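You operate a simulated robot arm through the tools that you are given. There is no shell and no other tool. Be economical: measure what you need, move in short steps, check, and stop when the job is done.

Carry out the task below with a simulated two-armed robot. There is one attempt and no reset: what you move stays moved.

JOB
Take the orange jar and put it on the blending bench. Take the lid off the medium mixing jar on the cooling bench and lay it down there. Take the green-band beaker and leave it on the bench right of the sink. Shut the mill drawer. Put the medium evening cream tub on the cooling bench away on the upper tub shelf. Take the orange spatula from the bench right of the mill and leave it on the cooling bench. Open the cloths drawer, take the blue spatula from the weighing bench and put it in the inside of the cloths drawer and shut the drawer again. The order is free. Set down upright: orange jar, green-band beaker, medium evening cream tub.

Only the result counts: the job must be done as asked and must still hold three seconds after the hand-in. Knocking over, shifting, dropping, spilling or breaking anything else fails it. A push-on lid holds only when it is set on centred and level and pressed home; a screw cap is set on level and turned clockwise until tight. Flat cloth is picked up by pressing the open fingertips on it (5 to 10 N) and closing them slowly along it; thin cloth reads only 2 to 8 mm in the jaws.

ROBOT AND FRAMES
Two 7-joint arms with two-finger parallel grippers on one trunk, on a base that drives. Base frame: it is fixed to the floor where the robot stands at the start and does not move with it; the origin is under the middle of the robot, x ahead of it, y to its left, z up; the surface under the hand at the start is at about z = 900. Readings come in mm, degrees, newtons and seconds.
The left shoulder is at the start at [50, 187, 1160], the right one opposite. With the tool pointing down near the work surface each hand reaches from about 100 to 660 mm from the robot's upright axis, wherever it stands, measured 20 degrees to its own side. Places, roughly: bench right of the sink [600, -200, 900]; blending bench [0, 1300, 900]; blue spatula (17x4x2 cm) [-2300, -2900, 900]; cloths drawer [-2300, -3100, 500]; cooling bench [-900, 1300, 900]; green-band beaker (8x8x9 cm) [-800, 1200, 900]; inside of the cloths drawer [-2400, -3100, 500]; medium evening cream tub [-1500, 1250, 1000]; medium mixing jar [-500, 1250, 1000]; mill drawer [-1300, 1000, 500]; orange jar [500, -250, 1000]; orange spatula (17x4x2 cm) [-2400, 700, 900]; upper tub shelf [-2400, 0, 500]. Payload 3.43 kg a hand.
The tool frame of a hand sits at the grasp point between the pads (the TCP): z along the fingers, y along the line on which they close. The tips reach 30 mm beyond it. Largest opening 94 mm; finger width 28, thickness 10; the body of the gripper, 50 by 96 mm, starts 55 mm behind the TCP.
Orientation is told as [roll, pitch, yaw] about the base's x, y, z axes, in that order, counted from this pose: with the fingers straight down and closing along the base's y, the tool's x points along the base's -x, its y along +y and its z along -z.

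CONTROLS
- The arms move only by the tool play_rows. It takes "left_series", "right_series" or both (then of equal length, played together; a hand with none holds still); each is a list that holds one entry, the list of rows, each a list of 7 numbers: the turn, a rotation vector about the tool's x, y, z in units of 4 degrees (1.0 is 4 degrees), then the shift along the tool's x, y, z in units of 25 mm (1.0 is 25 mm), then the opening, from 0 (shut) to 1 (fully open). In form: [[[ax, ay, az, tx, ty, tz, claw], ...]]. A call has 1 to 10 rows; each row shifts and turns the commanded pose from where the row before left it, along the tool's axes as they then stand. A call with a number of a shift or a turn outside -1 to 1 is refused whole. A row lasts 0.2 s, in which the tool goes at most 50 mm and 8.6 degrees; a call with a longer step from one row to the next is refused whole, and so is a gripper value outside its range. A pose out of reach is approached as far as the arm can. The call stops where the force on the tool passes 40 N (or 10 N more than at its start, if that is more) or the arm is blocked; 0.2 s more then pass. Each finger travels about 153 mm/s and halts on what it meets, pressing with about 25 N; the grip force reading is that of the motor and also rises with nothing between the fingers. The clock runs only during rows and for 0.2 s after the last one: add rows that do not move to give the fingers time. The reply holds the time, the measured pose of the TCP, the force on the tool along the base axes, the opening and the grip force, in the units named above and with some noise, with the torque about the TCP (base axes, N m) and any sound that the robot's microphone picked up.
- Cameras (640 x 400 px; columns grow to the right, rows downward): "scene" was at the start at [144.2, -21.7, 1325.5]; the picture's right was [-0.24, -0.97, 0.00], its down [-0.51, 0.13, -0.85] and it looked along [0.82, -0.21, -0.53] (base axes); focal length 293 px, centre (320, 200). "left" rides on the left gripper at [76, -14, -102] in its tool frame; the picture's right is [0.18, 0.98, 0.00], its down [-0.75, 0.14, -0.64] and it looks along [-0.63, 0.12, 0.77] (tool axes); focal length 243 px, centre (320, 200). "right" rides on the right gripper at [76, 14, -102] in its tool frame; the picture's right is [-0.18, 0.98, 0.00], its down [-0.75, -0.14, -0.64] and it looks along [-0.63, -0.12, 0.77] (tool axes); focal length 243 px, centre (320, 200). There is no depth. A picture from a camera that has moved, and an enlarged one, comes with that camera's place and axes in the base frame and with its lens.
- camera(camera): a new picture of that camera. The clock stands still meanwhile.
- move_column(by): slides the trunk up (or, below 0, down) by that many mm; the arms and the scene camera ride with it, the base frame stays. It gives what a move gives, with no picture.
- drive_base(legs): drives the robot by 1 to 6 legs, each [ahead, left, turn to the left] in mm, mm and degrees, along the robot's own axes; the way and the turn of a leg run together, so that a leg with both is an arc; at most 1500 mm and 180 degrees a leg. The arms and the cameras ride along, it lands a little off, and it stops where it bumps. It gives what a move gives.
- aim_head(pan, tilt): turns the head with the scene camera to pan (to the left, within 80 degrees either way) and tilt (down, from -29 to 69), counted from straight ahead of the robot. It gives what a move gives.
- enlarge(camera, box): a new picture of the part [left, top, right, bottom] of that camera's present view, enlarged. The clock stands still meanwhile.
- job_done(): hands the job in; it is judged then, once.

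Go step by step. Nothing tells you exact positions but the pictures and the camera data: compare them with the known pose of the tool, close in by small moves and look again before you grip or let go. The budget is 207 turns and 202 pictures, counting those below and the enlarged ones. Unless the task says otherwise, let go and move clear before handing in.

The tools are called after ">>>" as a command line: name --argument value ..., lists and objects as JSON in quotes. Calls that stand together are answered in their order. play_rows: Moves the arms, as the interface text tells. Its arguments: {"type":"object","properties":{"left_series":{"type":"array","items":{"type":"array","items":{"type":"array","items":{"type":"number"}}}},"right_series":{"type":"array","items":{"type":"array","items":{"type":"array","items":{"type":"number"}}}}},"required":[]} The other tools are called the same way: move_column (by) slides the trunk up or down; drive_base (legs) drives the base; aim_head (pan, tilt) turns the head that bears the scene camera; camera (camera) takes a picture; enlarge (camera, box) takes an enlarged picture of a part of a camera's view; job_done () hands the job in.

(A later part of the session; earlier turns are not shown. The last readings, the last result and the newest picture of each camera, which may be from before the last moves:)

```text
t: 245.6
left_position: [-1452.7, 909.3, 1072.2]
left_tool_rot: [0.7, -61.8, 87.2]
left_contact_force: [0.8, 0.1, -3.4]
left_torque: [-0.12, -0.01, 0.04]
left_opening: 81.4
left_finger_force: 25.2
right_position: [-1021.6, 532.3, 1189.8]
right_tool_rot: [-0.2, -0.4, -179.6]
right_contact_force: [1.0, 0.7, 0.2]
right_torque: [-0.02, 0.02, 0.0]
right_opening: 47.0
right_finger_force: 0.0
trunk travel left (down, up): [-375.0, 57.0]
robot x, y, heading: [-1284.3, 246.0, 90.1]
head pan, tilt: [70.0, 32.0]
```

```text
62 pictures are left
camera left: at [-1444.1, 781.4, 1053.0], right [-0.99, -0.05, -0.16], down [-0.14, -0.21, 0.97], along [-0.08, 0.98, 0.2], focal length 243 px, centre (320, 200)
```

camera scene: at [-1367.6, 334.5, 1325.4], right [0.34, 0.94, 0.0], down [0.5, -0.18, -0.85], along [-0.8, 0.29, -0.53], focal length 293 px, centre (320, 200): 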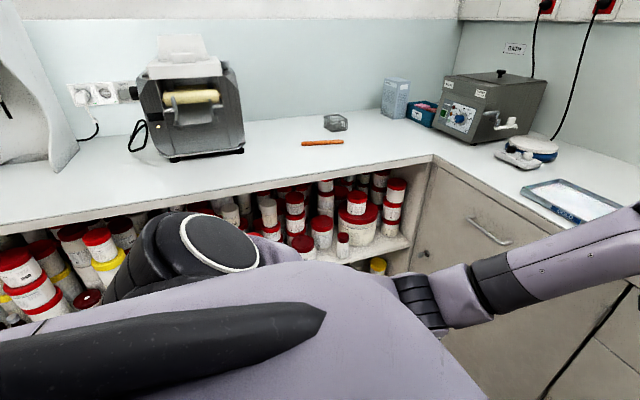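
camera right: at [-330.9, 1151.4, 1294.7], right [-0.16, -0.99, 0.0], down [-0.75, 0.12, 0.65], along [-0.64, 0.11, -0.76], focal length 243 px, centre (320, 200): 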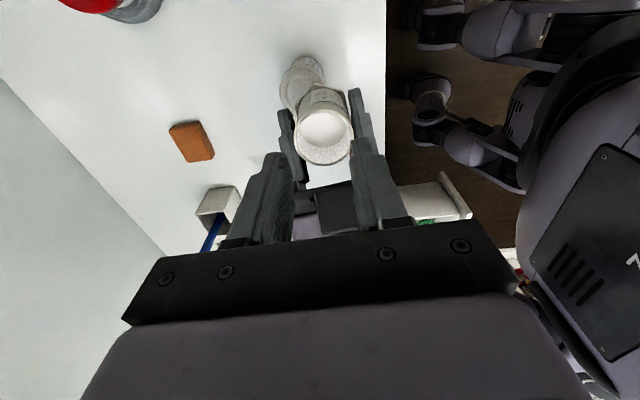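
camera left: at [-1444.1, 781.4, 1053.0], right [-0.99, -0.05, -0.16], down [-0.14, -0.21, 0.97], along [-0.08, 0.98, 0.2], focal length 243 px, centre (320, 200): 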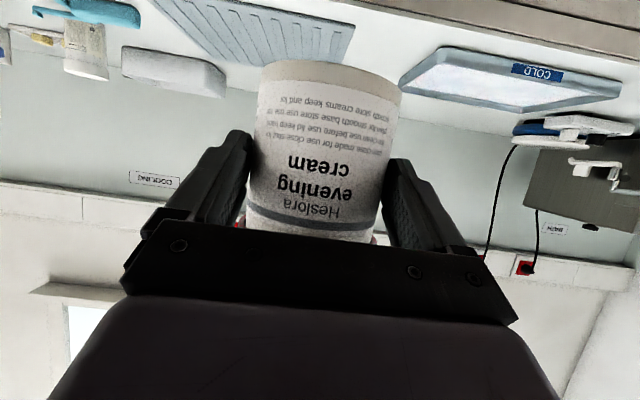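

>>> drive_base --legs '[[0, 0, 90], [-250, -30, 0]]'

>>> move_column --by -300

>>> aim_head --pan 5 --tilt 22

>>> camera --camera "scene"

```text
t: 251.3
left_position: [-1696.4, 108.9, 1072.4]
left_tool_rot: [0.6, -61.9, 176.9]
left_contact_force: [1.0, -0.7, -3.6]
left_torque: [-0.05, -0.1, -0.04]
left_opening: 81.3
left_finger_force: 24.9
right_position: [-1317.2, 537.3, 1192.4]
right_tool_rot: [-0.2, -0.3, -89.9]
right_contact_force: [0.7, 0.4, -0.1]
right_torque: [0.0, 0.01, 0.02]
right_opening: 46.8
right_finger_force: 0.2
trunk travel left (down, up): [-375.0, 57.0]
robot x, y, heading: [-1029.4, 273.3, 179.9]
head pan, tilt: [70.0, 32.0]
```

```text
t: 254.3
left_position: [-1695.0, 108.5, 771.1]
left_tool_rot: [0.6, -61.7, 176.8]
left_contact_force: [0.8, -0.6, -4.7]
left_torque: [-0.01, -0.1, 0.0]
left_opening: 81.3
left_finger_force: 24.7
right_position: [-1318.5, 538.8, 892.0]
right_tool_rot: [-0.3, -0.3, -89.9]
right_contact_force: [0.6, 0.2, -0.2]
right_torque: [0.0, 0.02, 0.01]
right_opening: 47.1
right_finger_force: 0.0
trunk travel left (down, up): [-75.0, 357.0]
robot x, y, heading: [-1029.8, 272.3, 179.9]
head pan, tilt: [70.0, 32.0]
```

```text
t: 255.6
left_position: [-1695.2, 107.6, 772.7]
left_tool_rot: [0.7, -61.9, 176.7]
left_contact_force: [-0.5, -1.0, -3.0]
left_torque: [-0.02, -0.12, -0.01]
left_opening: 81.4
left_finger_force: 24.7
right_position: [-1317.0, 537.7, 891.8]
right_tool_rot: [-0.2, -0.3, -89.9]
right_contact_force: [0.2, 0.0, 0.0]
right_torque: [0.03, -0.01, 0.0]
right_opening: 47.0
right_finger_force: 0.1
trunk travel left (down, up): [-75.0, 357.0]
robot x, y, heading: [-1030.2, 273.4, 179.7]
head pan, tilt: [5.0, 22.0]
```

```text
61 pictures are left
camera scene: at [-1184.4, 266.8, 1041.3], right [-0.08, 1.0, 0.0], down [0.37, 0.03, -0.93], along [-0.92, -0.08, -0.38], focal length 293 px, centre (320, 200)
```

scene: 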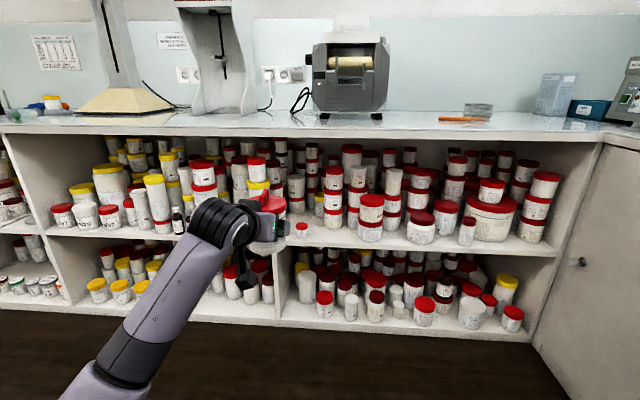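

>>> enlarge --camera "scene" --box '[240, 130, 560, 270]'

```text
2.00 times, centred on (400, 200) of scene
camera zoom: at [-1184.4, 266.8, 1041.3], right [-0.08, 1.0, 0.0], down [0.37, 0.03, -0.93], along [-0.92, -0.08, -0.38], focal length 587 px, centre (160, 200)
```

zoom: 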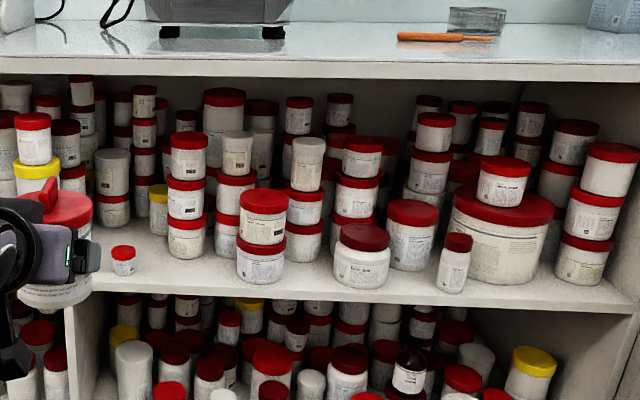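

The upper shelf has a free spot at the front near [-2180, 234, 490]. I drive closer, lower the trunk fully and look again.

>>> drive_base --legs '[[330, -125, 0]]'

>>> move_column --by -75

>>> play_rows --left_series '[[[0, 0, 0, 0.7, 0, 0.375, 0.65], [0, 0, 0, 0.7, 0, 0.375, 0.65], [0, 0, 0, 0.7, 0, 0.375, 0.65], [0, 0, 0, 0.7, 0, 0.375, 0.65], [0, 0, 0, 0, 0, 0, 0.65]]]'

>>> aim_head --pan 15 --tilt 35

>>> camera --camera "scene"

>>> camera --camera "left"

```text
t: 257.9
left_position: [-2026.5, 231.8, 770.9]
left_tool_rot: [0.6, -61.9, 176.8]
left_contact_force: [1.4, 0.4, -3.6]
left_torque: [-0.01, -0.12, 0.0]
left_opening: 81.4
left_finger_force: 25.8
right_position: [-1648.7, 661.5, 891.4]
right_tool_rot: [-0.2, -0.3, -89.9]
right_contact_force: [-1.1, 0.1, -0.4]
right_torque: [0.04, -0.01, -0.01]
right_opening: 47.1
right_finger_force: 0.1
trunk travel left (down, up): [-75.0, 357.0]
robot x, y, heading: [-1364.5, 396.3, 179.9]
head pan, tilt: [5.0, 22.0]
```

```text
t: 259.1
left_position: [-2025.7, 232.6, 696.0]
left_tool_rot: [0.6, -61.9, 176.9]
left_contact_force: [-0.1, 0.7, -4.2]
left_torque: [0.04, -0.11, -0.02]
left_opening: 81.4
left_finger_force: 25.0
right_position: [-1647.5, 661.7, 817.1]
right_tool_rot: [-0.1, -0.2, -89.9]
right_contact_force: [-0.4, -0.6, 0.1]
right_torque: [0.0, 0.01, 0.03]
right_opening: 47.0
right_finger_force: 0.0
trunk travel left (down, up): [0.0, 432.0]
robot x, y, heading: [-1361.2, 400.1, 179.7]
head pan, tilt: [5.0, 22.0]
```

```text
t: 260.2
left_position: [-2027.7, 231.3, 616.2]
left_tool_rot: [0.7, -61.9, 177.0]
left_contact_force: [0.6, 0.8, -3.0]
left_torque: [-0.03, -0.08, 0.01]
left_opening: 81.2
left_finger_force: 25.5
right_position: [-1648.9, 662.2, 817.2]
right_tool_rot: [-0.2, -0.3, -89.9]
right_contact_force: [-0.2, 0.4, -0.3]
right_torque: [0.02, -0.02, 0.02]
right_opening: 46.9
right_finger_force: 0.1
trunk travel left (down, up): [0.0, 432.0]
robot x, y, heading: [-1363.0, 399.1, 179.7]
head pan, tilt: [5.0, 22.0]
```

```text
t: 261.0
left_position: [-2028.1, 230.9, 617.6]
left_tool_rot: [0.6, -61.9, 176.9]
left_contact_force: [0.0, -0.6, -4.1]
left_torque: [0.03, -0.1, -0.01]
left_opening: 81.4
left_finger_force: 25.6
right_position: [-1647.9, 661.3, 817.8]
right_tool_rot: [-0.2, -0.2, -89.9]
right_contact_force: [0.4, 0.9, 0.2]
right_torque: [0.0, 0.01, 0.0]
right_opening: 46.9
right_finger_force: 0.0
trunk travel left (down, up): [0.0, 432.0]
robot x, y, heading: [-1360.9, 399.6, 179.6]
head pan, tilt: [15.0, 35.0]
```

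```text
59 pictures are left
camera scene: at [-1507.8, 376.5, 945.8], right [-0.25, 0.97, 0.0], down [0.55, 0.15, -0.82], along [-0.79, -0.21, -0.57], focal length 293 px, centre (320, 200)
```

scene: 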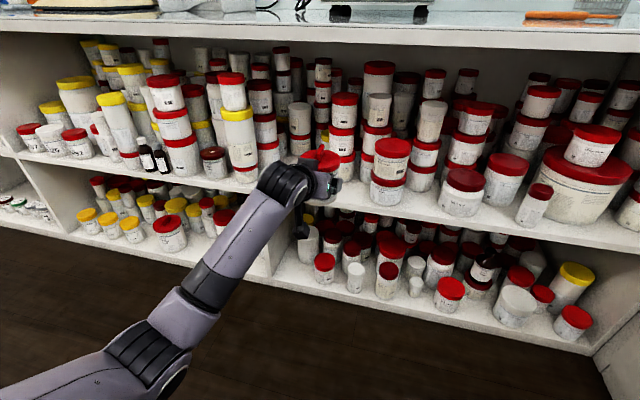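

```text
58 pictures are left
camera left: at [-1901.5, 240.0, 598.8], right [0.04, -0.99, -0.16], down [0.21, -0.15, 0.97], along [-0.98, -0.07, 0.2], focal length 243 px, centre (320, 200)
```

left: 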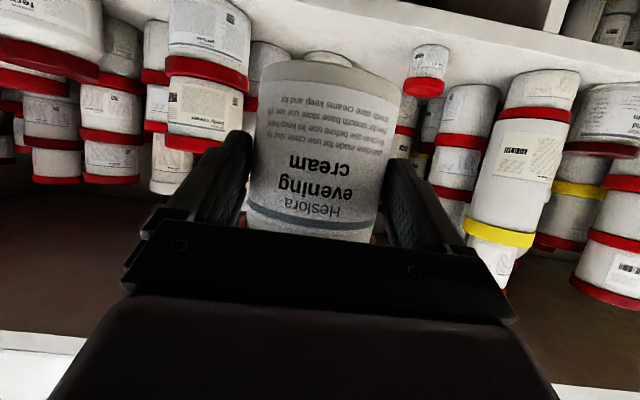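

>>> play_rows --left_series '[[[0, 0, 0, 0.7, -0.1, 0.375, 0.65], [0, 0, 0, 0.7, 0, 0.375, 0.65], [0, 0, 0, 0, 0, 0, 0.65]]]'

>>> drive_base --legs '[[155, 0, 0]]'

>>> camera --camera "left"

>>> enlarge --camera "scene" --box '[180, 60, 480, 260]'

```text
t: 261.8
left_position: [-2027.2, 233.2, 574.7]
left_tool_rot: [0.7, -61.9, 176.9]
left_contact_force: [-0.2, -0.2, -3.6]
left_torque: [0.03, -0.09, -0.03]
left_opening: 81.1
left_finger_force: 25.5
right_position: [-1648.0, 661.6, 817.4]
right_tool_rot: [-0.2, -0.3, -90.0]
right_contact_force: [-0.6, -0.6, -0.1]
right_torque: [-0.01, -0.03, 0.0]
right_opening: 47.1
right_finger_force: 0.0
trunk travel left (down, up): [0.0, 432.0]
robot x, y, heading: [-1358.9, 400.7, 179.8]
head pan, tilt: [15.0, 35.0]
```

```text
t: 263.2
left_position: [-2178.0, 234.0, 575.8]
left_tool_rot: [0.6, -61.8, 176.8]
left_contact_force: [0.4, 0.2, -4.5]
left_torque: [0.05, -0.1, 0.01]
left_opening: 81.0
left_finger_force: 24.9
right_position: [-1802.2, 662.5, 816.8]
right_tool_rot: [-0.2, -0.2, -89.8]
right_contact_force: [-0.2, 0.5, -0.9]
right_torque: [-0.01, 0.0, -0.01]
right_opening: 46.9
right_finger_force: 0.1
trunk travel left (down, up): [0.0, 432.0]
robot x, y, heading: [-1514.6, 399.9, 179.7]
head pan, tilt: [15.0, 35.0]
```

```text
57 pictures are left
camera left: at [-2051.9, 241.8, 557.8], right [0.04, -0.99, -0.16], down [0.21, -0.14, 0.97], along [-0.98, -0.08, 0.2], focal length 243 px, centre (320, 200)
```

left: 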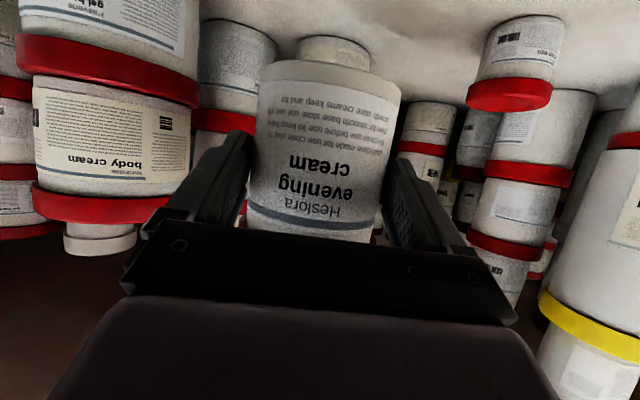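

```text
2.00 times, centred on (330, 160) of scene
camera zoom: at [-1659.3, 376.7, 945.8], right [-0.26, 0.97, 0.0], down [0.55, 0.15, -0.82], along [-0.79, -0.21, -0.57], focal length 587 px, centre (300, 280)
```

zoom: 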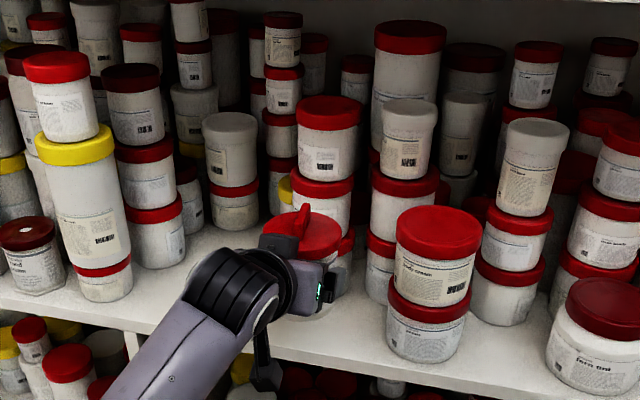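

Cross-checking views puts the shelf board at about z = 433 with its front edge near x = -2214. I lower the tub in front of it, pull back a little and drive in.

>>> play_rows --left_series '[[[0, 0, 0, 0.686, 0.16, -0.27, 0.65], [0, 0, 0, 0.686, 0, -0.27, 0.65], [0, 0, 0, 0.686, 0, -0.27, 0.65], [0, 0, 0, 0.686, 0, -0.27, 0.65], [0, 0, 0, 0.686, 0, -0.27, 0.65], [0, 0, 0, 0, 0, 0, 0.65]]]'

>>> drive_base --legs '[[90, 0, 0]]'

>>> camera --camera "left"

>>> enlarge --camera "scene" --box '[180, 60, 480, 260]'

```text
t: 264.6
left_position: [-2113.0, 218.5, 523.9]
left_tool_rot: [2.0, -62.7, 176.2]
left_contact_force: [-0.1, 0.5, -3.2]
left_torque: [0.0, -0.09, 0.02]
left_opening: 81.1
left_finger_force: 25.0
right_position: [-1801.1, 660.9, 817.8]
right_tool_rot: [-0.1, -0.3, -89.9]
right_contact_force: [-0.1, 0.0, 0.1]
right_torque: [-0.03, 0.02, -0.03]
right_opening: 47.1
right_finger_force: 0.0
trunk travel left (down, up): [0.0, 432.0]
robot x, y, heading: [-1516.6, 400.8, 179.8]
head pan, tilt: [15.0, 35.0]
```

```text
t: 265.7
left_position: [-2203.4, 217.2, 522.5]
left_tool_rot: [2.2, -62.6, 176.2]
left_contact_force: [0.0, -0.1, -3.7]
left_torque: [0.01, -0.1, 0.03]
left_opening: 81.2
left_finger_force: 24.9
right_position: [-1890.4, 661.5, 817.0]
right_tool_rot: [-0.1, -0.3, -89.8]
right_contact_force: [0.1, -0.8, -0.1]
right_torque: [-0.01, 0.0, 0.03]
right_opening: 47.1
right_finger_force: 0.0
trunk travel left (down, up): [0.0, 432.0]
robot x, y, heading: [-1603.2, 397.7, 179.9]
head pan, tilt: [15.0, 35.0]
```

```text
55 pictures are left
camera left: at [-2075.9, 227.1, 502.5], right [0.05, -0.99, -0.15], down [0.22, -0.13, 0.97], along [-0.97, -0.08, 0.21], focal length 243 px, centre (320, 200)
```

left: 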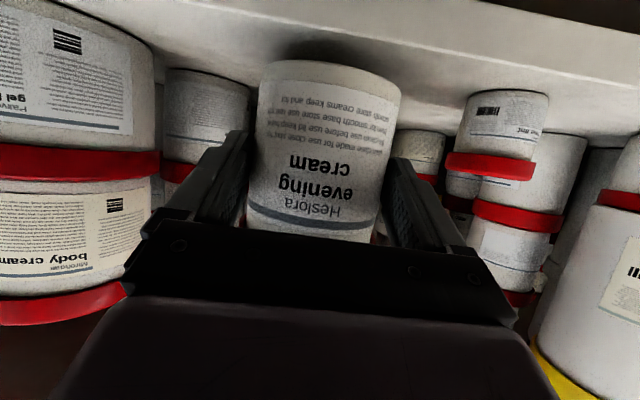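

```text
2.00 times, centred on (330, 160) of scene
camera zoom: at [-1748.9, 376.1, 945.9], right [-0.26, 0.97, 0.0], down [0.55, 0.15, -0.82], along [-0.79, -0.21, -0.57], focal length 587 px, centre (300, 280)
```

zoom: 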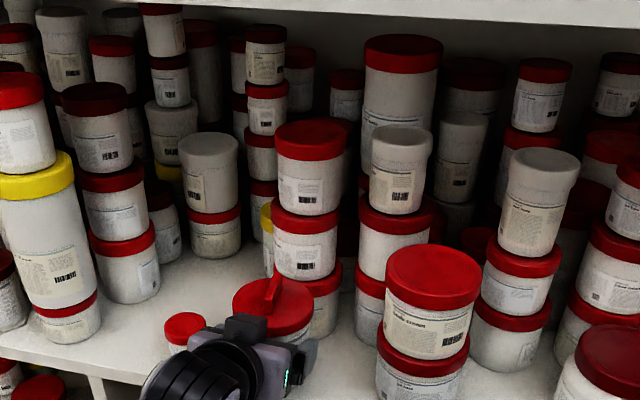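

>>> drive_base --legs '[[66, 0, 0]]'

>>> camera --camera "left"

>>> enlarge --camera "scene" --box '[180, 60, 480, 260]'

```text
t: 266.7
left_position: [-2247.7, 214.0, 516.7]
left_tool_rot: [3.0, -61.5, 175.6]
left_contact_force: [0.2, 0.7, -3.6]
left_torque: [0.0, -0.04, -0.01]
left_opening: 84.1
left_finger_force: 25.3
right_position: [-1939.7, 660.7, 816.1]
right_tool_rot: [-0.2, -0.3, -89.7]
right_contact_force: [-0.5, 0.7, -1.0]
right_torque: [-0.02, 0.0, 0.0]
right_opening: 47.0
right_finger_force: 0.1
trunk travel left (down, up): [0.0, 432.0]
robot x, y, heading: [-1654.9, 401.7, 180.2]
head pan, tilt: [15.0, 35.0]
heard: snap
stopped in leg 1: the force on the tool passed its limit at 64 N (the readings are from after the stop); the commanded pose is now the measured one
```

```text
53 pictures are left
camera left: at [-2121.1, 224.0, 497.6], right [0.06, -0.99, -0.14], down [0.2, -0.12, 0.97], along [-0.98, -0.09, 0.19], focal length 243 px, centre (320, 200)
```

left: 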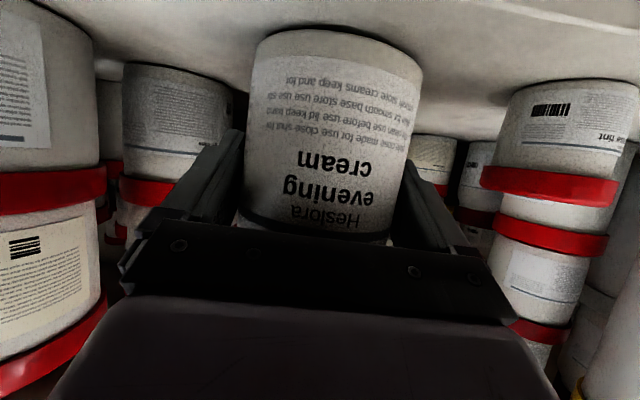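

```text
2.00 times, centred on (330, 160) of scene
camera zoom: at [-1797.3, 376.7, 945.6], right [-0.26, 0.97, 0.0], down [0.55, 0.15, -0.82], along [-0.79, -0.21, -0.57], focal length 587 px, centre (300, 280)
```

zoom: 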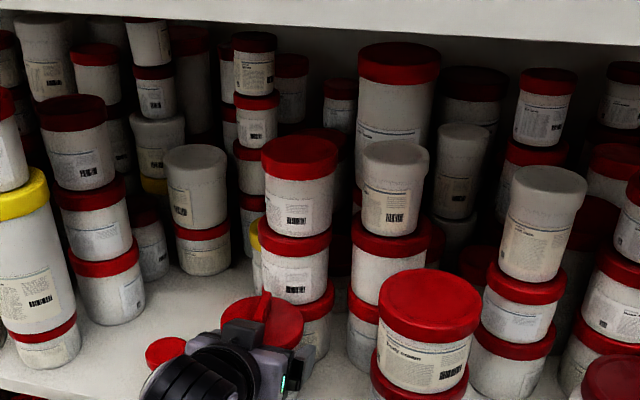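

Something touched (tub pushed against the board edge). I back out straight and inspect the tub.

>>> drive_base --legs '[[-130, 0, 0]]'

>>> camera --camera "left"

>>> camera --camera "scene"

```text
t: 267.9
left_position: [-2119.1, 214.8, 517.5]
left_tool_rot: [3.0, -61.6, 175.7]
left_contact_force: [-1.0, -0.5, -3.9]
left_torque: [0.0, -0.02, -0.02]
left_opening: 84.3
left_finger_force: 24.7
right_position: [-1810.0, 661.6, 816.8]
right_tool_rot: [-0.2, -0.3, -89.7]
right_contact_force: [0.7, 0.7, -0.9]
right_torque: [0.0, -0.01, -0.02]
right_opening: 46.9
right_finger_force: 0.1
trunk travel left (down, up): [0.0, 432.0]
robot x, y, heading: [-1520.9, 398.2, 180.0]
head pan, tilt: [15.0, 35.0]
```

```text
51 pictures are left
camera left: at [-1992.5, 224.9, 498.7], right [0.06, -0.99, -0.14], down [0.21, -0.12, 0.97], along [-0.98, -0.08, 0.2], focal length 243 px, centre (320, 200)
```

left: 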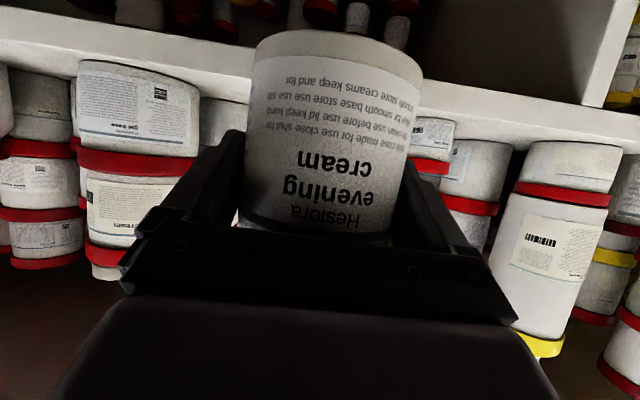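

```text
50 pictures are left
camera scene: at [-1668.0, 376.7, 945.7], right [-0.26, 0.97, 0.0], down [0.55, 0.15, -0.82], along [-0.79, -0.21, -0.57], focal length 293 px, centre (320, 200)
```

scene: 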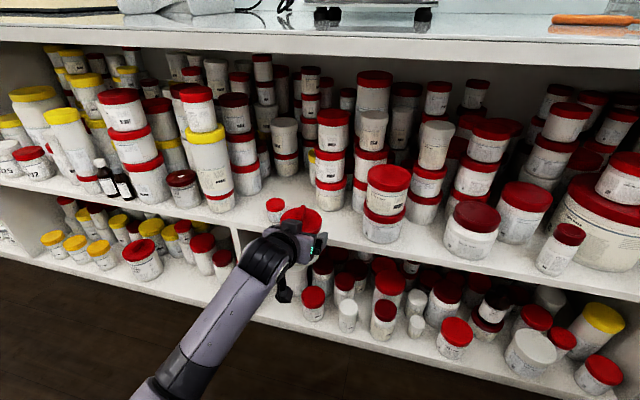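

>>> enlarge --camera "scene" --box '[240, 170, 400, 300]'

```text
3.08 times, centred on (320, 235) of scene
camera zoom: at [-1668.0, 376.7, 945.7], right [-0.26, 0.97, 0.0], down [0.55, 0.15, -0.82], along [-0.79, -0.21, -0.57], focal length 903 px, centre (320, 92)
```

zoom: 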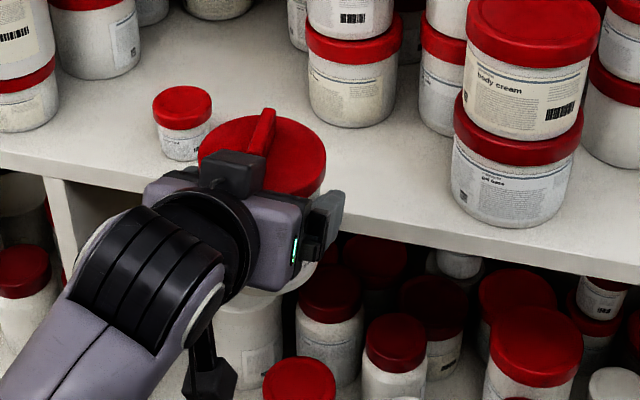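

The tub slid slightly in the grip; the board is really at z ≈ 470 with its edge near x = -2145. I level the tub, raise it and bring it in to a shallower spot.

>>> play_rows --left_series '[[[-0.14, 0.75, 0.27, -0.5, 0, -0.26, 0.65], [-0.14, 0.75, 0.27, -0.5, 0, -0.26, 0.65], [0, 0, 0, -0.3, 0, -0.16, 0.65], [0, 0, 0, 0, 0, 0, 0.65]]]'

>>> drive_base --legs '[[60, 0, 0]]'

>>> camera --camera "left"

```text
t: 268.9
left_position: [-2121.8, 216.7, 552.5]
left_tool_rot: [6.8, -55.5, 172.5]
left_contact_force: [-0.7, -0.6, -4.4]
left_torque: [0.03, 0.01, 0.0]
left_opening: 84.1
left_finger_force: 25.2
right_position: [-1808.6, 661.7, 816.9]
right_tool_rot: [-0.2, -0.3, -89.7]
right_contact_force: [0.4, -0.3, 0.5]
right_torque: [0.05, 0.0, -0.02]
right_opening: 47.1
right_finger_force: 0.1
trunk travel left (down, up): [0.0, 432.0]
robot x, y, heading: [-1523.0, 400.0, 180.0]
head pan, tilt: [15.0, 35.0]
```

```text
t: 269.9
left_position: [-2179.3, 217.4, 553.3]
left_tool_rot: [6.9, -55.6, 172.5]
left_contact_force: [0.1, 0.2, -4.2]
left_torque: [-0.01, 0.0, 0.02]
left_opening: 84.5
left_finger_force: 25.2
right_position: [-1866.6, 661.7, 817.7]
right_tool_rot: [-0.3, -0.2, -89.7]
right_contact_force: [0.8, 0.8, 0.4]
right_torque: [0.0, 0.0, 0.04]
right_opening: 46.7
right_finger_force: 0.0
trunk travel left (down, up): [0.0, 432.0]
robot x, y, heading: [-1582.4, 398.6, 179.9]
head pan, tilt: [15.0, 35.0]
```

```text
48 pictures are left
camera left: at [-2053.0, 226.5, 547.9], right [0.07, -0.99, -0.09], down [0.1, -0.08, 0.99], along [-0.99, -0.08, 0.1], focal length 243 px, centre (320, 200)
```

left: 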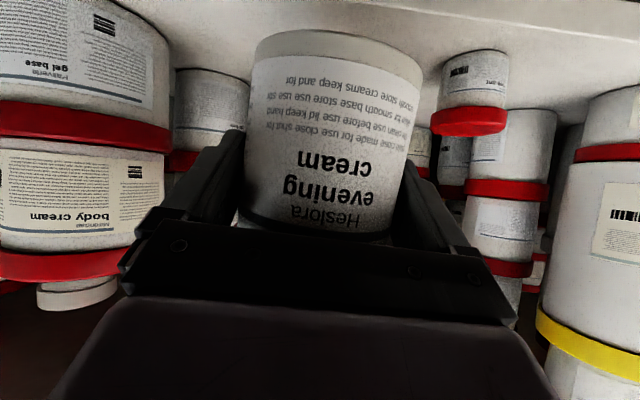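

>>> drive_base --legs '[[38, -26, 0]]'

>>> play_rows --left_series '[[[0, 0, 0, 0.33, 0, 0.23, 0.65], [0, 0, 0, 0.33, 0, 0.23, 0.65], [0, 0, 0, 0, 0, 0, 0.65]]]'

>>> camera --camera "left"

>>> enlarge --camera "scene" --box '[220, 120, 420, 270]'

```text
t: 270.8
left_position: [-2218.1, 244.2, 553.6]
left_tool_rot: [6.8, -55.5, 172.5]
left_contact_force: [1.0, 0.0, -3.5]
left_torque: [0.0, 0.01, -0.04]
left_opening: 84.5
left_finger_force: 24.5
right_position: [-1906.0, 688.3, 817.7]
right_tool_rot: [-0.1, -0.3, -89.8]
right_contact_force: [-1.1, 0.0, 1.2]
right_torque: [-0.01, 0.0, 0.01]
right_opening: 46.7
right_finger_force: 0.0
trunk travel left (down, up): [0.0, 432.0]
robot x, y, heading: [-1619.7, 421.0, 179.8]
head pan, tilt: [15.0, 35.0]
```

```text
t: 271.6
left_position: [-2221.2, 238.1, 537.3]
left_tool_rot: [7.5, -55.8, 172.2]
left_contact_force: [0.3, -0.4, -3.4]
left_torque: [0.02, 0.01, -0.01]
left_opening: 84.7
left_finger_force: 25.1
right_position: [-1904.7, 688.4, 817.4]
right_tool_rot: [-0.2, -0.4, -89.8]
right_contact_force: [1.1, 0.3, 0.3]
right_torque: [-0.01, -0.04, -0.02]
right_opening: 47.1
right_finger_force: 0.1
trunk travel left (down, up): [0.0, 432.0]
robot x, y, heading: [-1621.9, 426.6, 179.5]
head pan, tilt: [15.0, 35.0]
```

```text
47 pictures are left
camera left: at [-2093.2, 247.7, 529.7], right [0.07, -0.99, -0.08], down [0.11, -0.07, 0.99], along [-0.99, -0.08, 0.1], focal length 243 px, centre (320, 200)
```

left: 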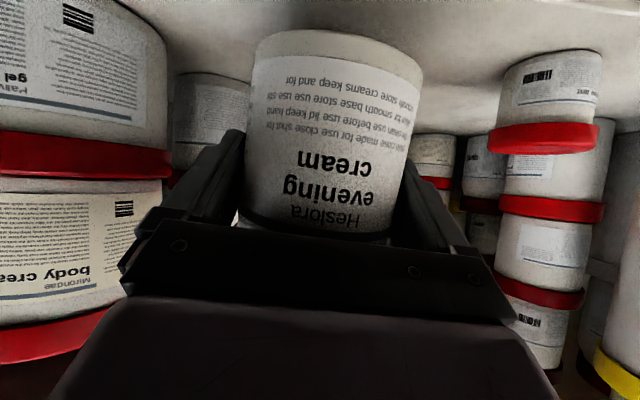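

```text
2.67 times, centred on (320, 195) of scene
camera zoom: at [-1764.7, 402.3, 946.2], right [-0.25, 0.97, 0.0], down [0.56, 0.15, -0.82], along [-0.79, -0.21, -0.57], focal length 782 px, centre (320, 213)
```

zoom: 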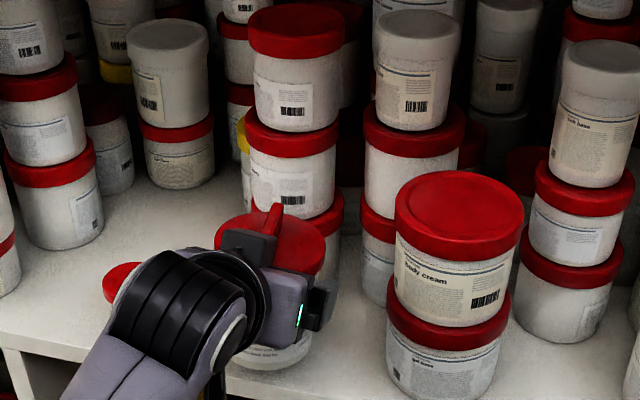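

>>> play_rows --left_series '[[[0, 0, 0, 0.16, -0.05, 0.11, 0.65], [0, 0, 0, 0.16, -0.05, 0.11, 0.65], [0, 0, 0, 0.16, 0, 0.11, 0.65], [0, 0, 0, 0, 0, 0, 0.65]]]'

>>> play_rows --left_series '[[[0, 0, 0, 0.12, 0, 0.08, 0.65], [0, 0, 0, 0, 0, 0, 0.65]]]'

>>> play_rows --left_series '[[[0, 0, 0, 0.12, 0, 0.08, 0.65], [0, 0, 0, 0, 0, 0, 0.65]]]'

>>> camera --camera "left"

```text
t: 272.6
left_position: [-2223.8, 232.4, 528.5]
left_tool_rot: [8.7, -56.6, 171.4]
left_contact_force: [-1.3, -0.3, -3.2]
left_torque: [0.0, 0.02, 0.01]
left_opening: 84.3
left_finger_force: 24.7
right_position: [-1905.1, 687.1, 817.9]
right_tool_rot: [-0.2, -0.3, -89.8]
right_contact_force: [0.3, 0.0, -0.1]
right_torque: [0.05, 0.02, 0.02]
right_opening: 47.0
right_finger_force: 0.0
trunk travel left (down, up): [0.0, 432.0]
robot x, y, heading: [-1619.9, 427.2, 179.8]
head pan, tilt: [15.0, 35.0]
```

```text
t: 273.2
left_position: [-2224.8, 230.3, 526.5]
left_tool_rot: [9.0, -56.7, 171.5]
left_contact_force: [-1.0, -0.5, -3.3]
left_torque: [0.02, -0.03, 0.06]
left_opening: 84.3
left_finger_force: 25.3
right_position: [-1904.7, 686.9, 818.9]
right_tool_rot: [-0.2, -0.1, -89.8]
right_contact_force: [0.1, 0.6, -0.2]
right_torque: [-0.04, 0.0, 0.02]
right_opening: 47.2
right_finger_force: 0.1
trunk travel left (down, up): [0.0, 432.0]
robot x, y, heading: [-1619.3, 425.7, 179.7]
head pan, tilt: [15.0, 35.0]
```

```text
t: 273.8
left_position: [-2225.0, 227.5, 522.6]
left_tool_rot: [9.1, -56.7, 171.4]
left_contact_force: [-0.6, 0.8, -3.0]
left_torque: [0.01, 0.0, 0.03]
left_opening: 84.1
left_finger_force: 25.5
right_position: [-1905.8, 687.5, 818.2]
right_tool_rot: [-0.2, -0.2, -89.8]
right_contact_force: [0.4, 0.0, 0.2]
right_torque: [-0.01, 0.01, -0.02]
right_opening: 46.8
right_finger_force: 0.0
trunk travel left (down, up): [0.0, 432.0]
robot x, y, heading: [-1617.9, 425.0, 179.7]
head pan, tilt: [15.0, 35.0]
```

```text
45 pictures are left
camera left: at [-2098.9, 238.5, 514.0], right [0.08, -0.99, -0.07], down [0.13, -0.06, 0.99], along [-0.99, -0.09, 0.12], focal length 243 px, centre (320, 200)
```

left: 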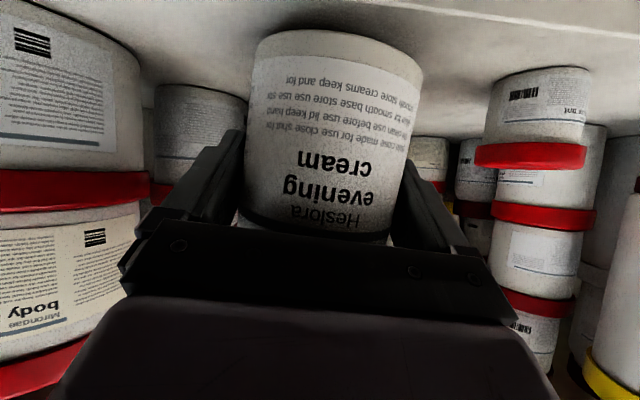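

>>> play_rows --left_series '[[[0, 0, 0, 0.14, 0, 0.09, 0.65], [0, 0, 0, 0, 0, 0, 0.65]]]'

>>> play_rows --left_series '[[[0, 0, 0, 0.14, 0, 0.09, 0.65], [0, 0, 0, 0, 0, 0, 0.65]]]'

```text
t: 274.4
left_position: [-2226.6, 225.1, 519.8]
left_tool_rot: [9.5, -56.9, 171.3]
left_contact_force: [0.2, 0.2, -3.3]
left_torque: [0.04, 0.0, 0.0]
left_opening: 84.6
left_finger_force: 25.0
right_position: [-1905.1, 686.7, 817.4]
right_tool_rot: [-0.3, -0.2, -89.8]
right_contact_force: [0.0, -0.4, 0.0]
right_torque: [-0.05, -0.01, -0.02]
right_opening: 47.0
right_finger_force: 0.0
trunk travel left (down, up): [0.0, 432.0]
robot x, y, heading: [-1620.8, 423.4, 179.7]
head pan, tilt: [15.0, 35.0]
```

```text
t: 275.0
left_position: [-2228.6, 222.5, 518.0]
left_tool_rot: [9.8, -57.1, 171.1]
left_contact_force: [0.2, 0.7, -3.4]
left_torque: [0.06, -0.03, 0.02]
left_opening: 84.1
left_finger_force: 24.9
right_position: [-1905.5, 686.7, 819.1]
right_tool_rot: [-0.3, -0.2, -89.8]
right_contact_force: [-0.1, 0.7, 0.0]
right_torque: [-0.01, 0.01, 0.0]
right_opening: 47.2
right_finger_force: 0.2
trunk travel left (down, up): [0.0, 432.0]
robot x, y, heading: [-1617.0, 425.6, 180.0]
head pan, tilt: [15.0, 35.0]
```

>>> drive_base --legs '[[16, -8, 0]]'

>>> play_rows --left_series '[[[0, 0, 0, 0.16, 0, 0.1, 0.65], [0, 0, 0, 0.16, 0, 0.1, 0.65], [0, 0, 0, 0, 0, 0, 0.65]]]'

>>> camera --camera "left"

>>> enlarge --camera "scene" --box '[220, 120, 420, 270]'

```text
t: 275.8
left_position: [-2244.0, 230.9, 516.7]
left_tool_rot: [9.7, -57.1, 171.2]
left_contact_force: [3.4, -1.4, -0.3]
left_torque: [0.11, 0.34, 0.1]
left_opening: 84.5
left_finger_force: 25.0
right_position: [-1921.1, 694.5, 818.9]
right_tool_rot: [-0.2, -0.1, -89.9]
right_contact_force: [-0.2, 0.6, -1.0]
right_torque: [0.0, -0.02, 0.01]
right_opening: 47.2
right_finger_force: 0.0
trunk travel left (down, up): [0.0, 432.0]
robot x, y, heading: [-1637.4, 434.3, 180.2]
head pan, tilt: [15.0, 35.0]
```

```text
t: 276.6
left_position: [-2246.2, 227.7, 515.6]
left_tool_rot: [10.7, -58.3, 170.6]
left_contact_force: [24.7, 7.3, 25.6]
left_torque: [1.19, 0.66, -0.46]
left_opening: 84.7
left_finger_force: 24.9
right_position: [-1920.9, 694.7, 817.7]
right_tool_rot: [-0.3, -0.1, -89.8]
right_contact_force: [-0.2, 0.4, 0.0]
right_torque: [-0.01, -0.02, -0.01]
right_opening: 47.0
right_finger_force: 0.0
trunk travel left (down, up): [0.0, 432.0]
robot x, y, heading: [-1632.6, 432.9, 179.6]
head pan, tilt: [15.0, 35.0]
```

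```text
44 pictures are left
camera left: at [-2119.4, 238.9, 503.9], right [0.09, -0.99, -0.06], down [0.16, -0.05, 0.99], along [-0.98, -0.1, 0.15], focal length 243 px, centre (320, 200)
```

left: 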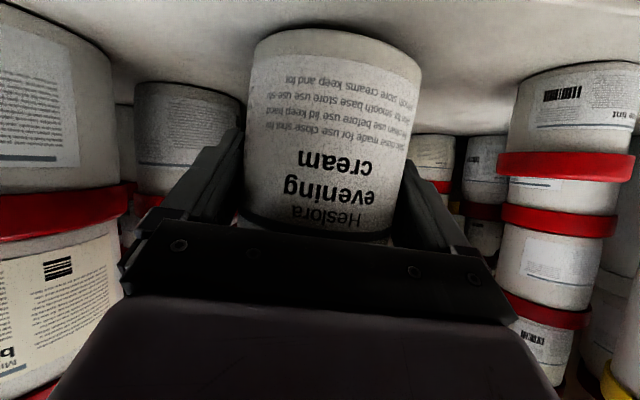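

```text
2.67 times, centred on (320, 195) of scene
camera zoom: at [-1779.7, 409.3, 945.3], right [-0.25, 0.97, 0.0], down [0.55, 0.15, -0.82], along [-0.79, -0.21, -0.57], focal length 782 px, centre (320, 213)
```

zoom: 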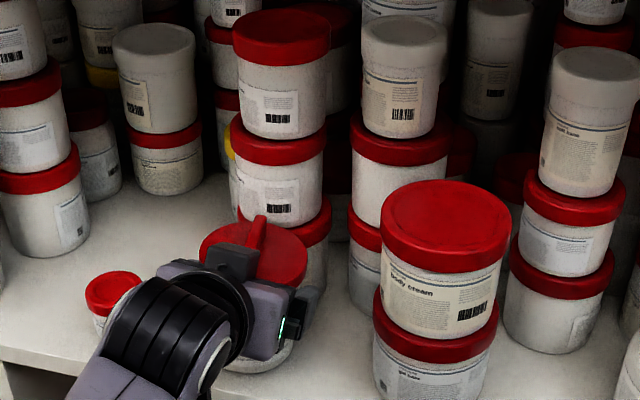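

>>> play_rows --left_series '[[[0, 0, 0, 0.05, 0, -0.1, 0.65], [0, 0, 0, 0, 0, 0, 0.65]]]'

>>> play_rows --left_series '[[[0, 0, 0, 0, 0, 0, 0.92], [0, 0, 0, 0, 0, 0, 0.96], [0, 0, 0, 0, 0, 0, 1], [0, 0, 0, 0, 0, 0, 1]]]'

>>> camera --camera "left"

```text
t: 277.2
left_position: [-2245.0, 225.5, 516.0]
left_tool_rot: [11.3, -57.9, 170.3]
left_contact_force: [-3.0, 4.6, 12.4]
left_torque: [0.73, 0.6, 0.05]
left_opening: 84.4
left_finger_force: 25.1
right_position: [-1922.2, 694.9, 818.8]
right_tool_rot: [-0.2, -0.2, -89.8]
right_contact_force: [-0.1, -0.4, 0.0]
right_torque: [0.0, -0.01, -0.03]
right_opening: 47.2
right_finger_force: 0.0
trunk travel left (down, up): [0.0, 432.0]
robot x, y, heading: [-1633.7, 431.3, 179.7]
head pan, tilt: [15.0, 35.0]
```

```text
t: 278.2
left_position: [-2243.6, 223.6, 514.2]
left_tool_rot: [11.3, -57.6, 170.4]
left_contact_force: [0.5, -0.4, -1.2]
left_torque: [0.05, 0.01, 0.02]
left_opening: 94.1
left_finger_force: 0.0
right_position: [-1922.0, 694.2, 817.5]
right_tool_rot: [-0.2, -0.3, -89.9]
right_contact_force: [-0.3, 0.3, -0.2]
right_torque: [0.0, -0.02, -0.03]
right_opening: 47.1
right_finger_force: 0.1
trunk travel left (down, up): [0.0, 432.0]
robot x, y, heading: [-1636.3, 433.6, 179.9]
head pan, tilt: [15.0, 35.0]
```

```text
42 pictures are left
camera left: at [-2116.9, 236.4, 502.5], right [0.1, -0.99, -0.05], down [0.15, -0.04, 0.99], along [-0.98, -0.1, 0.14], focal length 243 px, centre (320, 200)
```

left: 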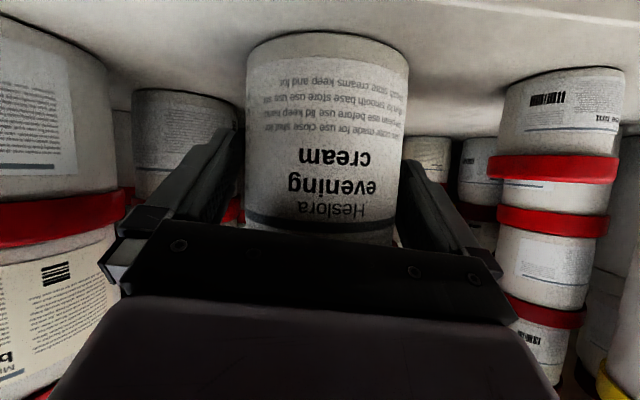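

>>> play_rows --left_series '[[[0, 0, 0, 0, 0, -0.4, 1], [0, 0, 0, 0, 0, -0.6, 1], [0, 0, 0, 0, 0, -0.8, 1], [0, 0, 0, 0, 0, -0.8, 1], [0, 0, 0, 0, 0, -0.8, 1], [0, 0, 0, 0, 0, 0, 1]]]'

>>> camera --camera "left"

```text
t: 279.6
left_position: [-2175.2, 212.0, 556.7]
left_tool_rot: [13.7, -57.5, 169.3]
left_contact_force: [0.3, -0.7, 0.1]
left_torque: [-0.01, 0.0, 0.01]
left_opening: 94.2
left_finger_force: 0.1
right_position: [-1923.8, 692.4, 818.2]
right_tool_rot: [0.1, 0.2, -89.8]
right_contact_force: [0.6, 0.0, 0.1]
right_torque: [-0.06, 0.01, 0.01]
right_opening: 46.8
right_finger_force: 0.1
trunk travel left (down, up): [0.0, 432.0]
robot x, y, heading: [-1639.4, 435.2, 179.7]
head pan, tilt: [15.0, 35.0]
```

```text
41 pictures are left
camera left: at [-2048.0, 226.7, 544.9], right [0.11, -0.99, -0.03], down [0.15, -0.01, 0.99], along [-0.98, -0.11, 0.15], focal length 243 px, centre (320, 200)
```

left: 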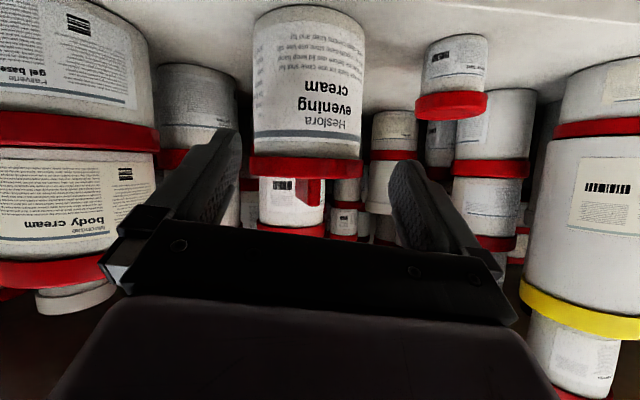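

The evening cream tub stands upright with its lid on, on the upper shelf. Next the orange spatula: I back off, raise the trunk and tuck the left arm.

>>> drive_base --legs '[[-150, 0, 0]]'

>>> move_column --by 375

>>> play_rows --left_series '[[[0, 0, 0, -0.3, 0, -0.9, 0.5], [0, 0, 0, -0.3, 0, -0.9, 0.5], [0, 0, 0, -0.3, 0, -0.9, 0.5], [0, 0, 0, -0.3, 0, -0.9, 0.5], [0, 0, 0, -0.3, 0, -0.9, 0.5], [0, 0, 0, -0.3, 0, -0.9, 0.5], [0, 0, 0, 0, 0, -0.9, 0.5], [0, 0, 0, 0, 0, -0.9, 0.5]]]' --right_series '[[[0, 0, 0, 0, 0, 0.9, 1], [0, 0, 0, 0, 0, 0.9, 1], [0, 0, 0, 0, 0, 0.9, 1], [0, 0, 0, 0, 0, 0.5, 1], [0, 0, 0, 0, -0.9, 0, 1], [0, 0, 0, 0, -0.9, 0, 1], [0, 0, 0, 0, -0.9, 0, 1], [0, 0, 0, 0, -0.9, 0, 1], [0, 0, 0, 0, -0.9, 0, 1], [0, 0, 0, 0, -0.9, 0, 1]]]'

>>> aim_head --pan -15 --tilt 30

>>> camera --camera "scene"

```text
t: 281.0
left_position: [-2024.7, 212.6, 555.6]
left_tool_rot: [13.6, -57.4, 169.1]
left_contact_force: [-0.3, 0.4, 1.0]
left_torque: [0.02, -0.02, -0.01]
left_opening: 94.0
left_finger_force: 0.1
right_position: [-1773.4, 691.2, 817.3]
right_tool_rot: [0.0, 0.1, -89.9]
right_contact_force: [0.3, -0.7, -0.5]
right_torque: [-0.01, 0.0, 0.03]
right_opening: 46.9
right_finger_force: 0.0
trunk travel left (down, up): [0.0, 432.0]
robot x, y, heading: [-1483.7, 431.8, 179.6]
head pan, tilt: [15.0, 35.0]
```

```text
t: 284.6
left_position: [-2024.1, 214.2, 934.8]
left_tool_rot: [14.5, -57.5, 168.5]
left_contact_force: [0.0, -0.5, -0.8]
left_torque: [0.03, 0.01, -0.02]
left_opening: 93.9
left_finger_force: 0.0
right_position: [-1771.2, 696.1, 1192.0]
right_tool_rot: [-0.3, -0.4, -89.9]
right_contact_force: [0.7, -0.2, -0.9]
right_torque: [0.0, 0.0, -0.01]
right_opening: 46.8
right_finger_force: 0.1
trunk travel left (down, up): [-375.0, 57.0]
robot x, y, heading: [-1490.3, 436.6, 179.8]
head pan, tilt: [15.0, 35.0]
```

```text
refused: give rows for one hand, or as many for the one as for the other
```

```text
t: 285.6
left_position: [-2022.3, 214.8, 934.8]
left_tool_rot: [14.5, -57.5, 168.4]
left_contact_force: [-0.1, 0.5, -1.2]
left_torque: [0.02, -0.01, -0.02]
left_opening: 93.9
left_finger_force: 0.1
right_position: [-1771.4, 696.3, 1192.2]
right_tool_rot: [-0.1, -0.3, -89.9]
right_contact_force: [0.4, -0.3, 0.5]
right_torque: [0.03, 0.0, 0.03]
right_opening: 47.0
right_finger_force: 0.0
trunk travel left (down, up): [-375.0, 57.0]
robot x, y, heading: [-1485.2, 431.0, 179.6]
head pan, tilt: [-15.0, 30.0]
```

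```text
40 pictures are left
camera scene: at [-1632.5, 456.7, 1328.6], right [0.26, 0.96, 0.0], down [0.48, -0.13, -0.87], along [-0.84, 0.23, -0.5], focal length 293 px, centre (320, 200)
```

scene: 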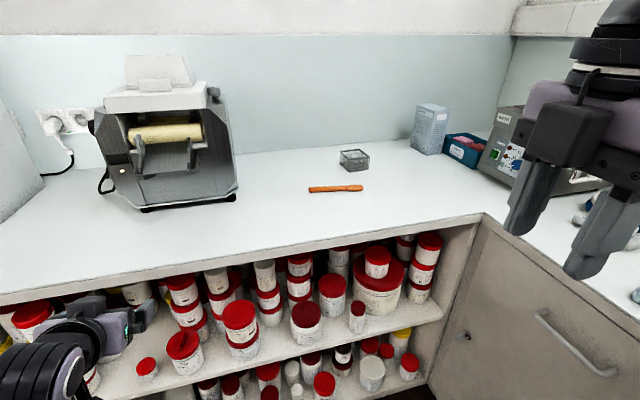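

>>> play_rows --left_series '[[[0, 0, 0, -0.3, 0, -0.9, 0.5], [0, 0, 0, -0.3, 0, -0.9, 0.5], [0, 0, 0, -0.3, 0, -0.9, 0.5], [0, 0, 0, -0.3, 0, -0.9, 0.5], [0, 0, 0, -0.3, 0, -0.9, 0.5], [0, 0, 0, -0.3, 0, -0.9, 0.5], [0, 0, 0, 0, 0, -0.9, 0.5], [0, 0, 0, 0, 0, -0.9, 0.5], [0, 0, 0, 0, 0, -0.9, 0.5], [0, 0, 0, 0, 0, -0.9, 0.5]]]' --right_series '[[[0, 0, 0.75, 0, 0, 0.9, 1], [0, 0, 0.75, 0, 0, 0.9, 1], [0, 0, 0.75, 0, 0, 0.9, 1], [0, 0, 0, 0, 0, 0.9, 1], [0, 0, 0, 0, -0.9, 0, 1], [0, 0, 0, 0, -0.9, 0, 1], [0, 0, 0, 0, -0.9, 0, 1], [0, 0, 0, 0, -0.9, 0, 1], [0, 0, 0, 0, -0.9, 0, 1], [0, 0, 0, 0, -0.9, 0, 1]]]'

>>> drive_base --legs '[[340, -35, 0]]'

>>> camera --camera "right"

```text
t: 287.8
left_position: [-1896.9, 257.1, 1091.3]
left_tool_rot: [14.5, -57.5, 168.4]
left_contact_force: [-0.2, -0.1, -0.7]
left_torque: [-0.03, 0.02, 0.02]
left_opening: 47.1
left_finger_force: 0.0
left hand out of reach, approached as far as the arm can: row 8, 9, 10
right_position: [-1906.3, 717.2, 1102.3]
right_tool_rot: [-0.1, -0.4, -98.9]
right_contact_force: [-0.3, 0.4, -0.6]
right_torque: [0.01, 0.0, 0.01]
right_opening: 93.7
right_finger_force: 0.0
trunk travel left (down, up): [-375.0, 57.0]
robot x, y, heading: [-1483.3, 431.5, 179.9]
head pan, tilt: [-15.0, 30.0]
```

```text
t: 290.0
left_position: [-2236.1, 294.9, 1092.1]
left_tool_rot: [14.4, -57.5, 168.2]
left_contact_force: [-0.5, -0.8, 0.7]
left_torque: [0.01, 0.02, 0.01]
left_opening: 47.0
left_finger_force: 0.2
right_position: [-2240.4, 756.2, 1101.9]
right_tool_rot: [0.0, -0.4, -99.1]
right_contact_force: [-0.1, -0.3, -0.2]
right_torque: [-0.02, -0.02, 0.0]
right_opening: 94.2
right_finger_force: 0.0
trunk travel left (down, up): [-375.0, 57.0]
robot x, y, heading: [-1822.2, 469.9, 179.3]
head pan, tilt: [-15.0, 30.0]
```

```text
39 pictures are left
camera right: at [-2213.2, 830.9, 1204.4], right [0.94, -0.34, 0.0], down [-0.26, -0.72, 0.65], along [-0.22, -0.61, -0.76], focal length 243 px, centre (320, 200)
```

right: 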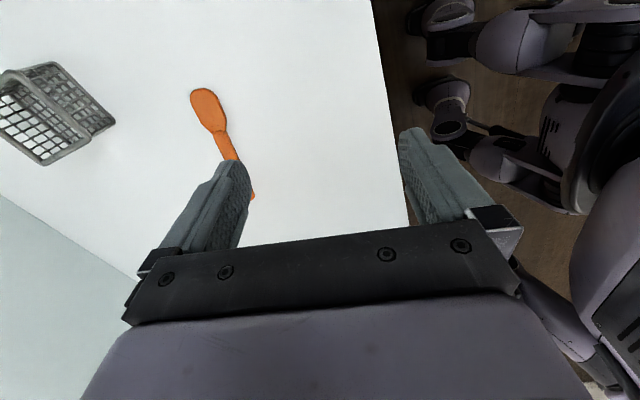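

>>> drive_base --legs '[[35, 0, 0]]'

>>> play_rows --right_series '[[[0, 0, 0, -0.49, -0.71, 0.5, 1], [0, 0, 0, -0.49, -0.71, 0.5, 1], [0, 0, 0, -0.49, -0.71, 0.5, 1], [0, 0, 0, -0.49, -0.71, 0.5, 1], [0, 0, 0, -0.49, -0.71, 0.5, 1], [0, 0, 0, -0.49, -0.71, 0.5, 1], [0, 0, 0, 0, 0, 0.6, 0.7], [0, 0, 0, 0, 0, 0.6, 0.7], [0, 0, 0, 0, 0, 0, 0.7]]]'

>>> camera --camera "right"

```text
t: 290.8
left_position: [-2269.4, 296.3, 1091.2]
left_tool_rot: [14.5, -57.5, 168.3]
left_contact_force: [0.0, -0.2, -1.0]
left_torque: [0.01, 0.01, 0.01]
left_opening: 47.0
left_finger_force: 0.1
right_position: [-2276.0, 758.1, 1102.1]
right_tool_rot: [0.0, -0.4, -99.2]
right_contact_force: [-0.8, 0.2, 0.8]
right_torque: [0.03, -0.03, 0.01]
right_opening: 94.2
right_finger_force: 0.1
trunk travel left (down, up): [-375.0, 57.0]
robot x, y, heading: [-1857.7, 469.5, 179.5]
head pan, tilt: [-15.0, 30.0]
```

```text
t: 292.8
left_position: [-2268.9, 296.1, 1091.2]
left_tool_rot: [14.6, -57.5, 168.2]
left_contact_force: [-0.8, -0.5, 0.2]
left_torque: [0.0, 0.0, -0.01]
left_opening: 46.8
left_finger_force: 0.0
right_position: [-2375.5, 711.2, 1003.0]
right_tool_rot: [-0.2, -0.5, -99.3]
right_contact_force: [0.1, -0.4, 0.6]
right_torque: [-0.04, 0.02, 0.02]
right_opening: 66.0
right_finger_force: 0.1
right hand out of reach, approached as far as the arm can: row 6, 8
trunk travel left (down, up): [-375.0, 57.0]
robot x, y, heading: [-1853.2, 465.8, 179.5]
head pan, tilt: [-15.0, 30.0]
```

```text
38 pictures are left
camera right: at [-2346.7, 784.9, 1105.2], right [0.94, -0.34, 0.0], down [-0.26, -0.72, 0.65], along [-0.22, -0.61, -0.76], focal length 243 px, centre (320, 200)
```

right: 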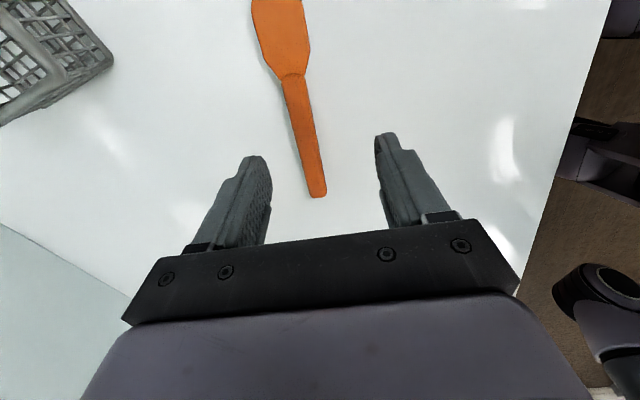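

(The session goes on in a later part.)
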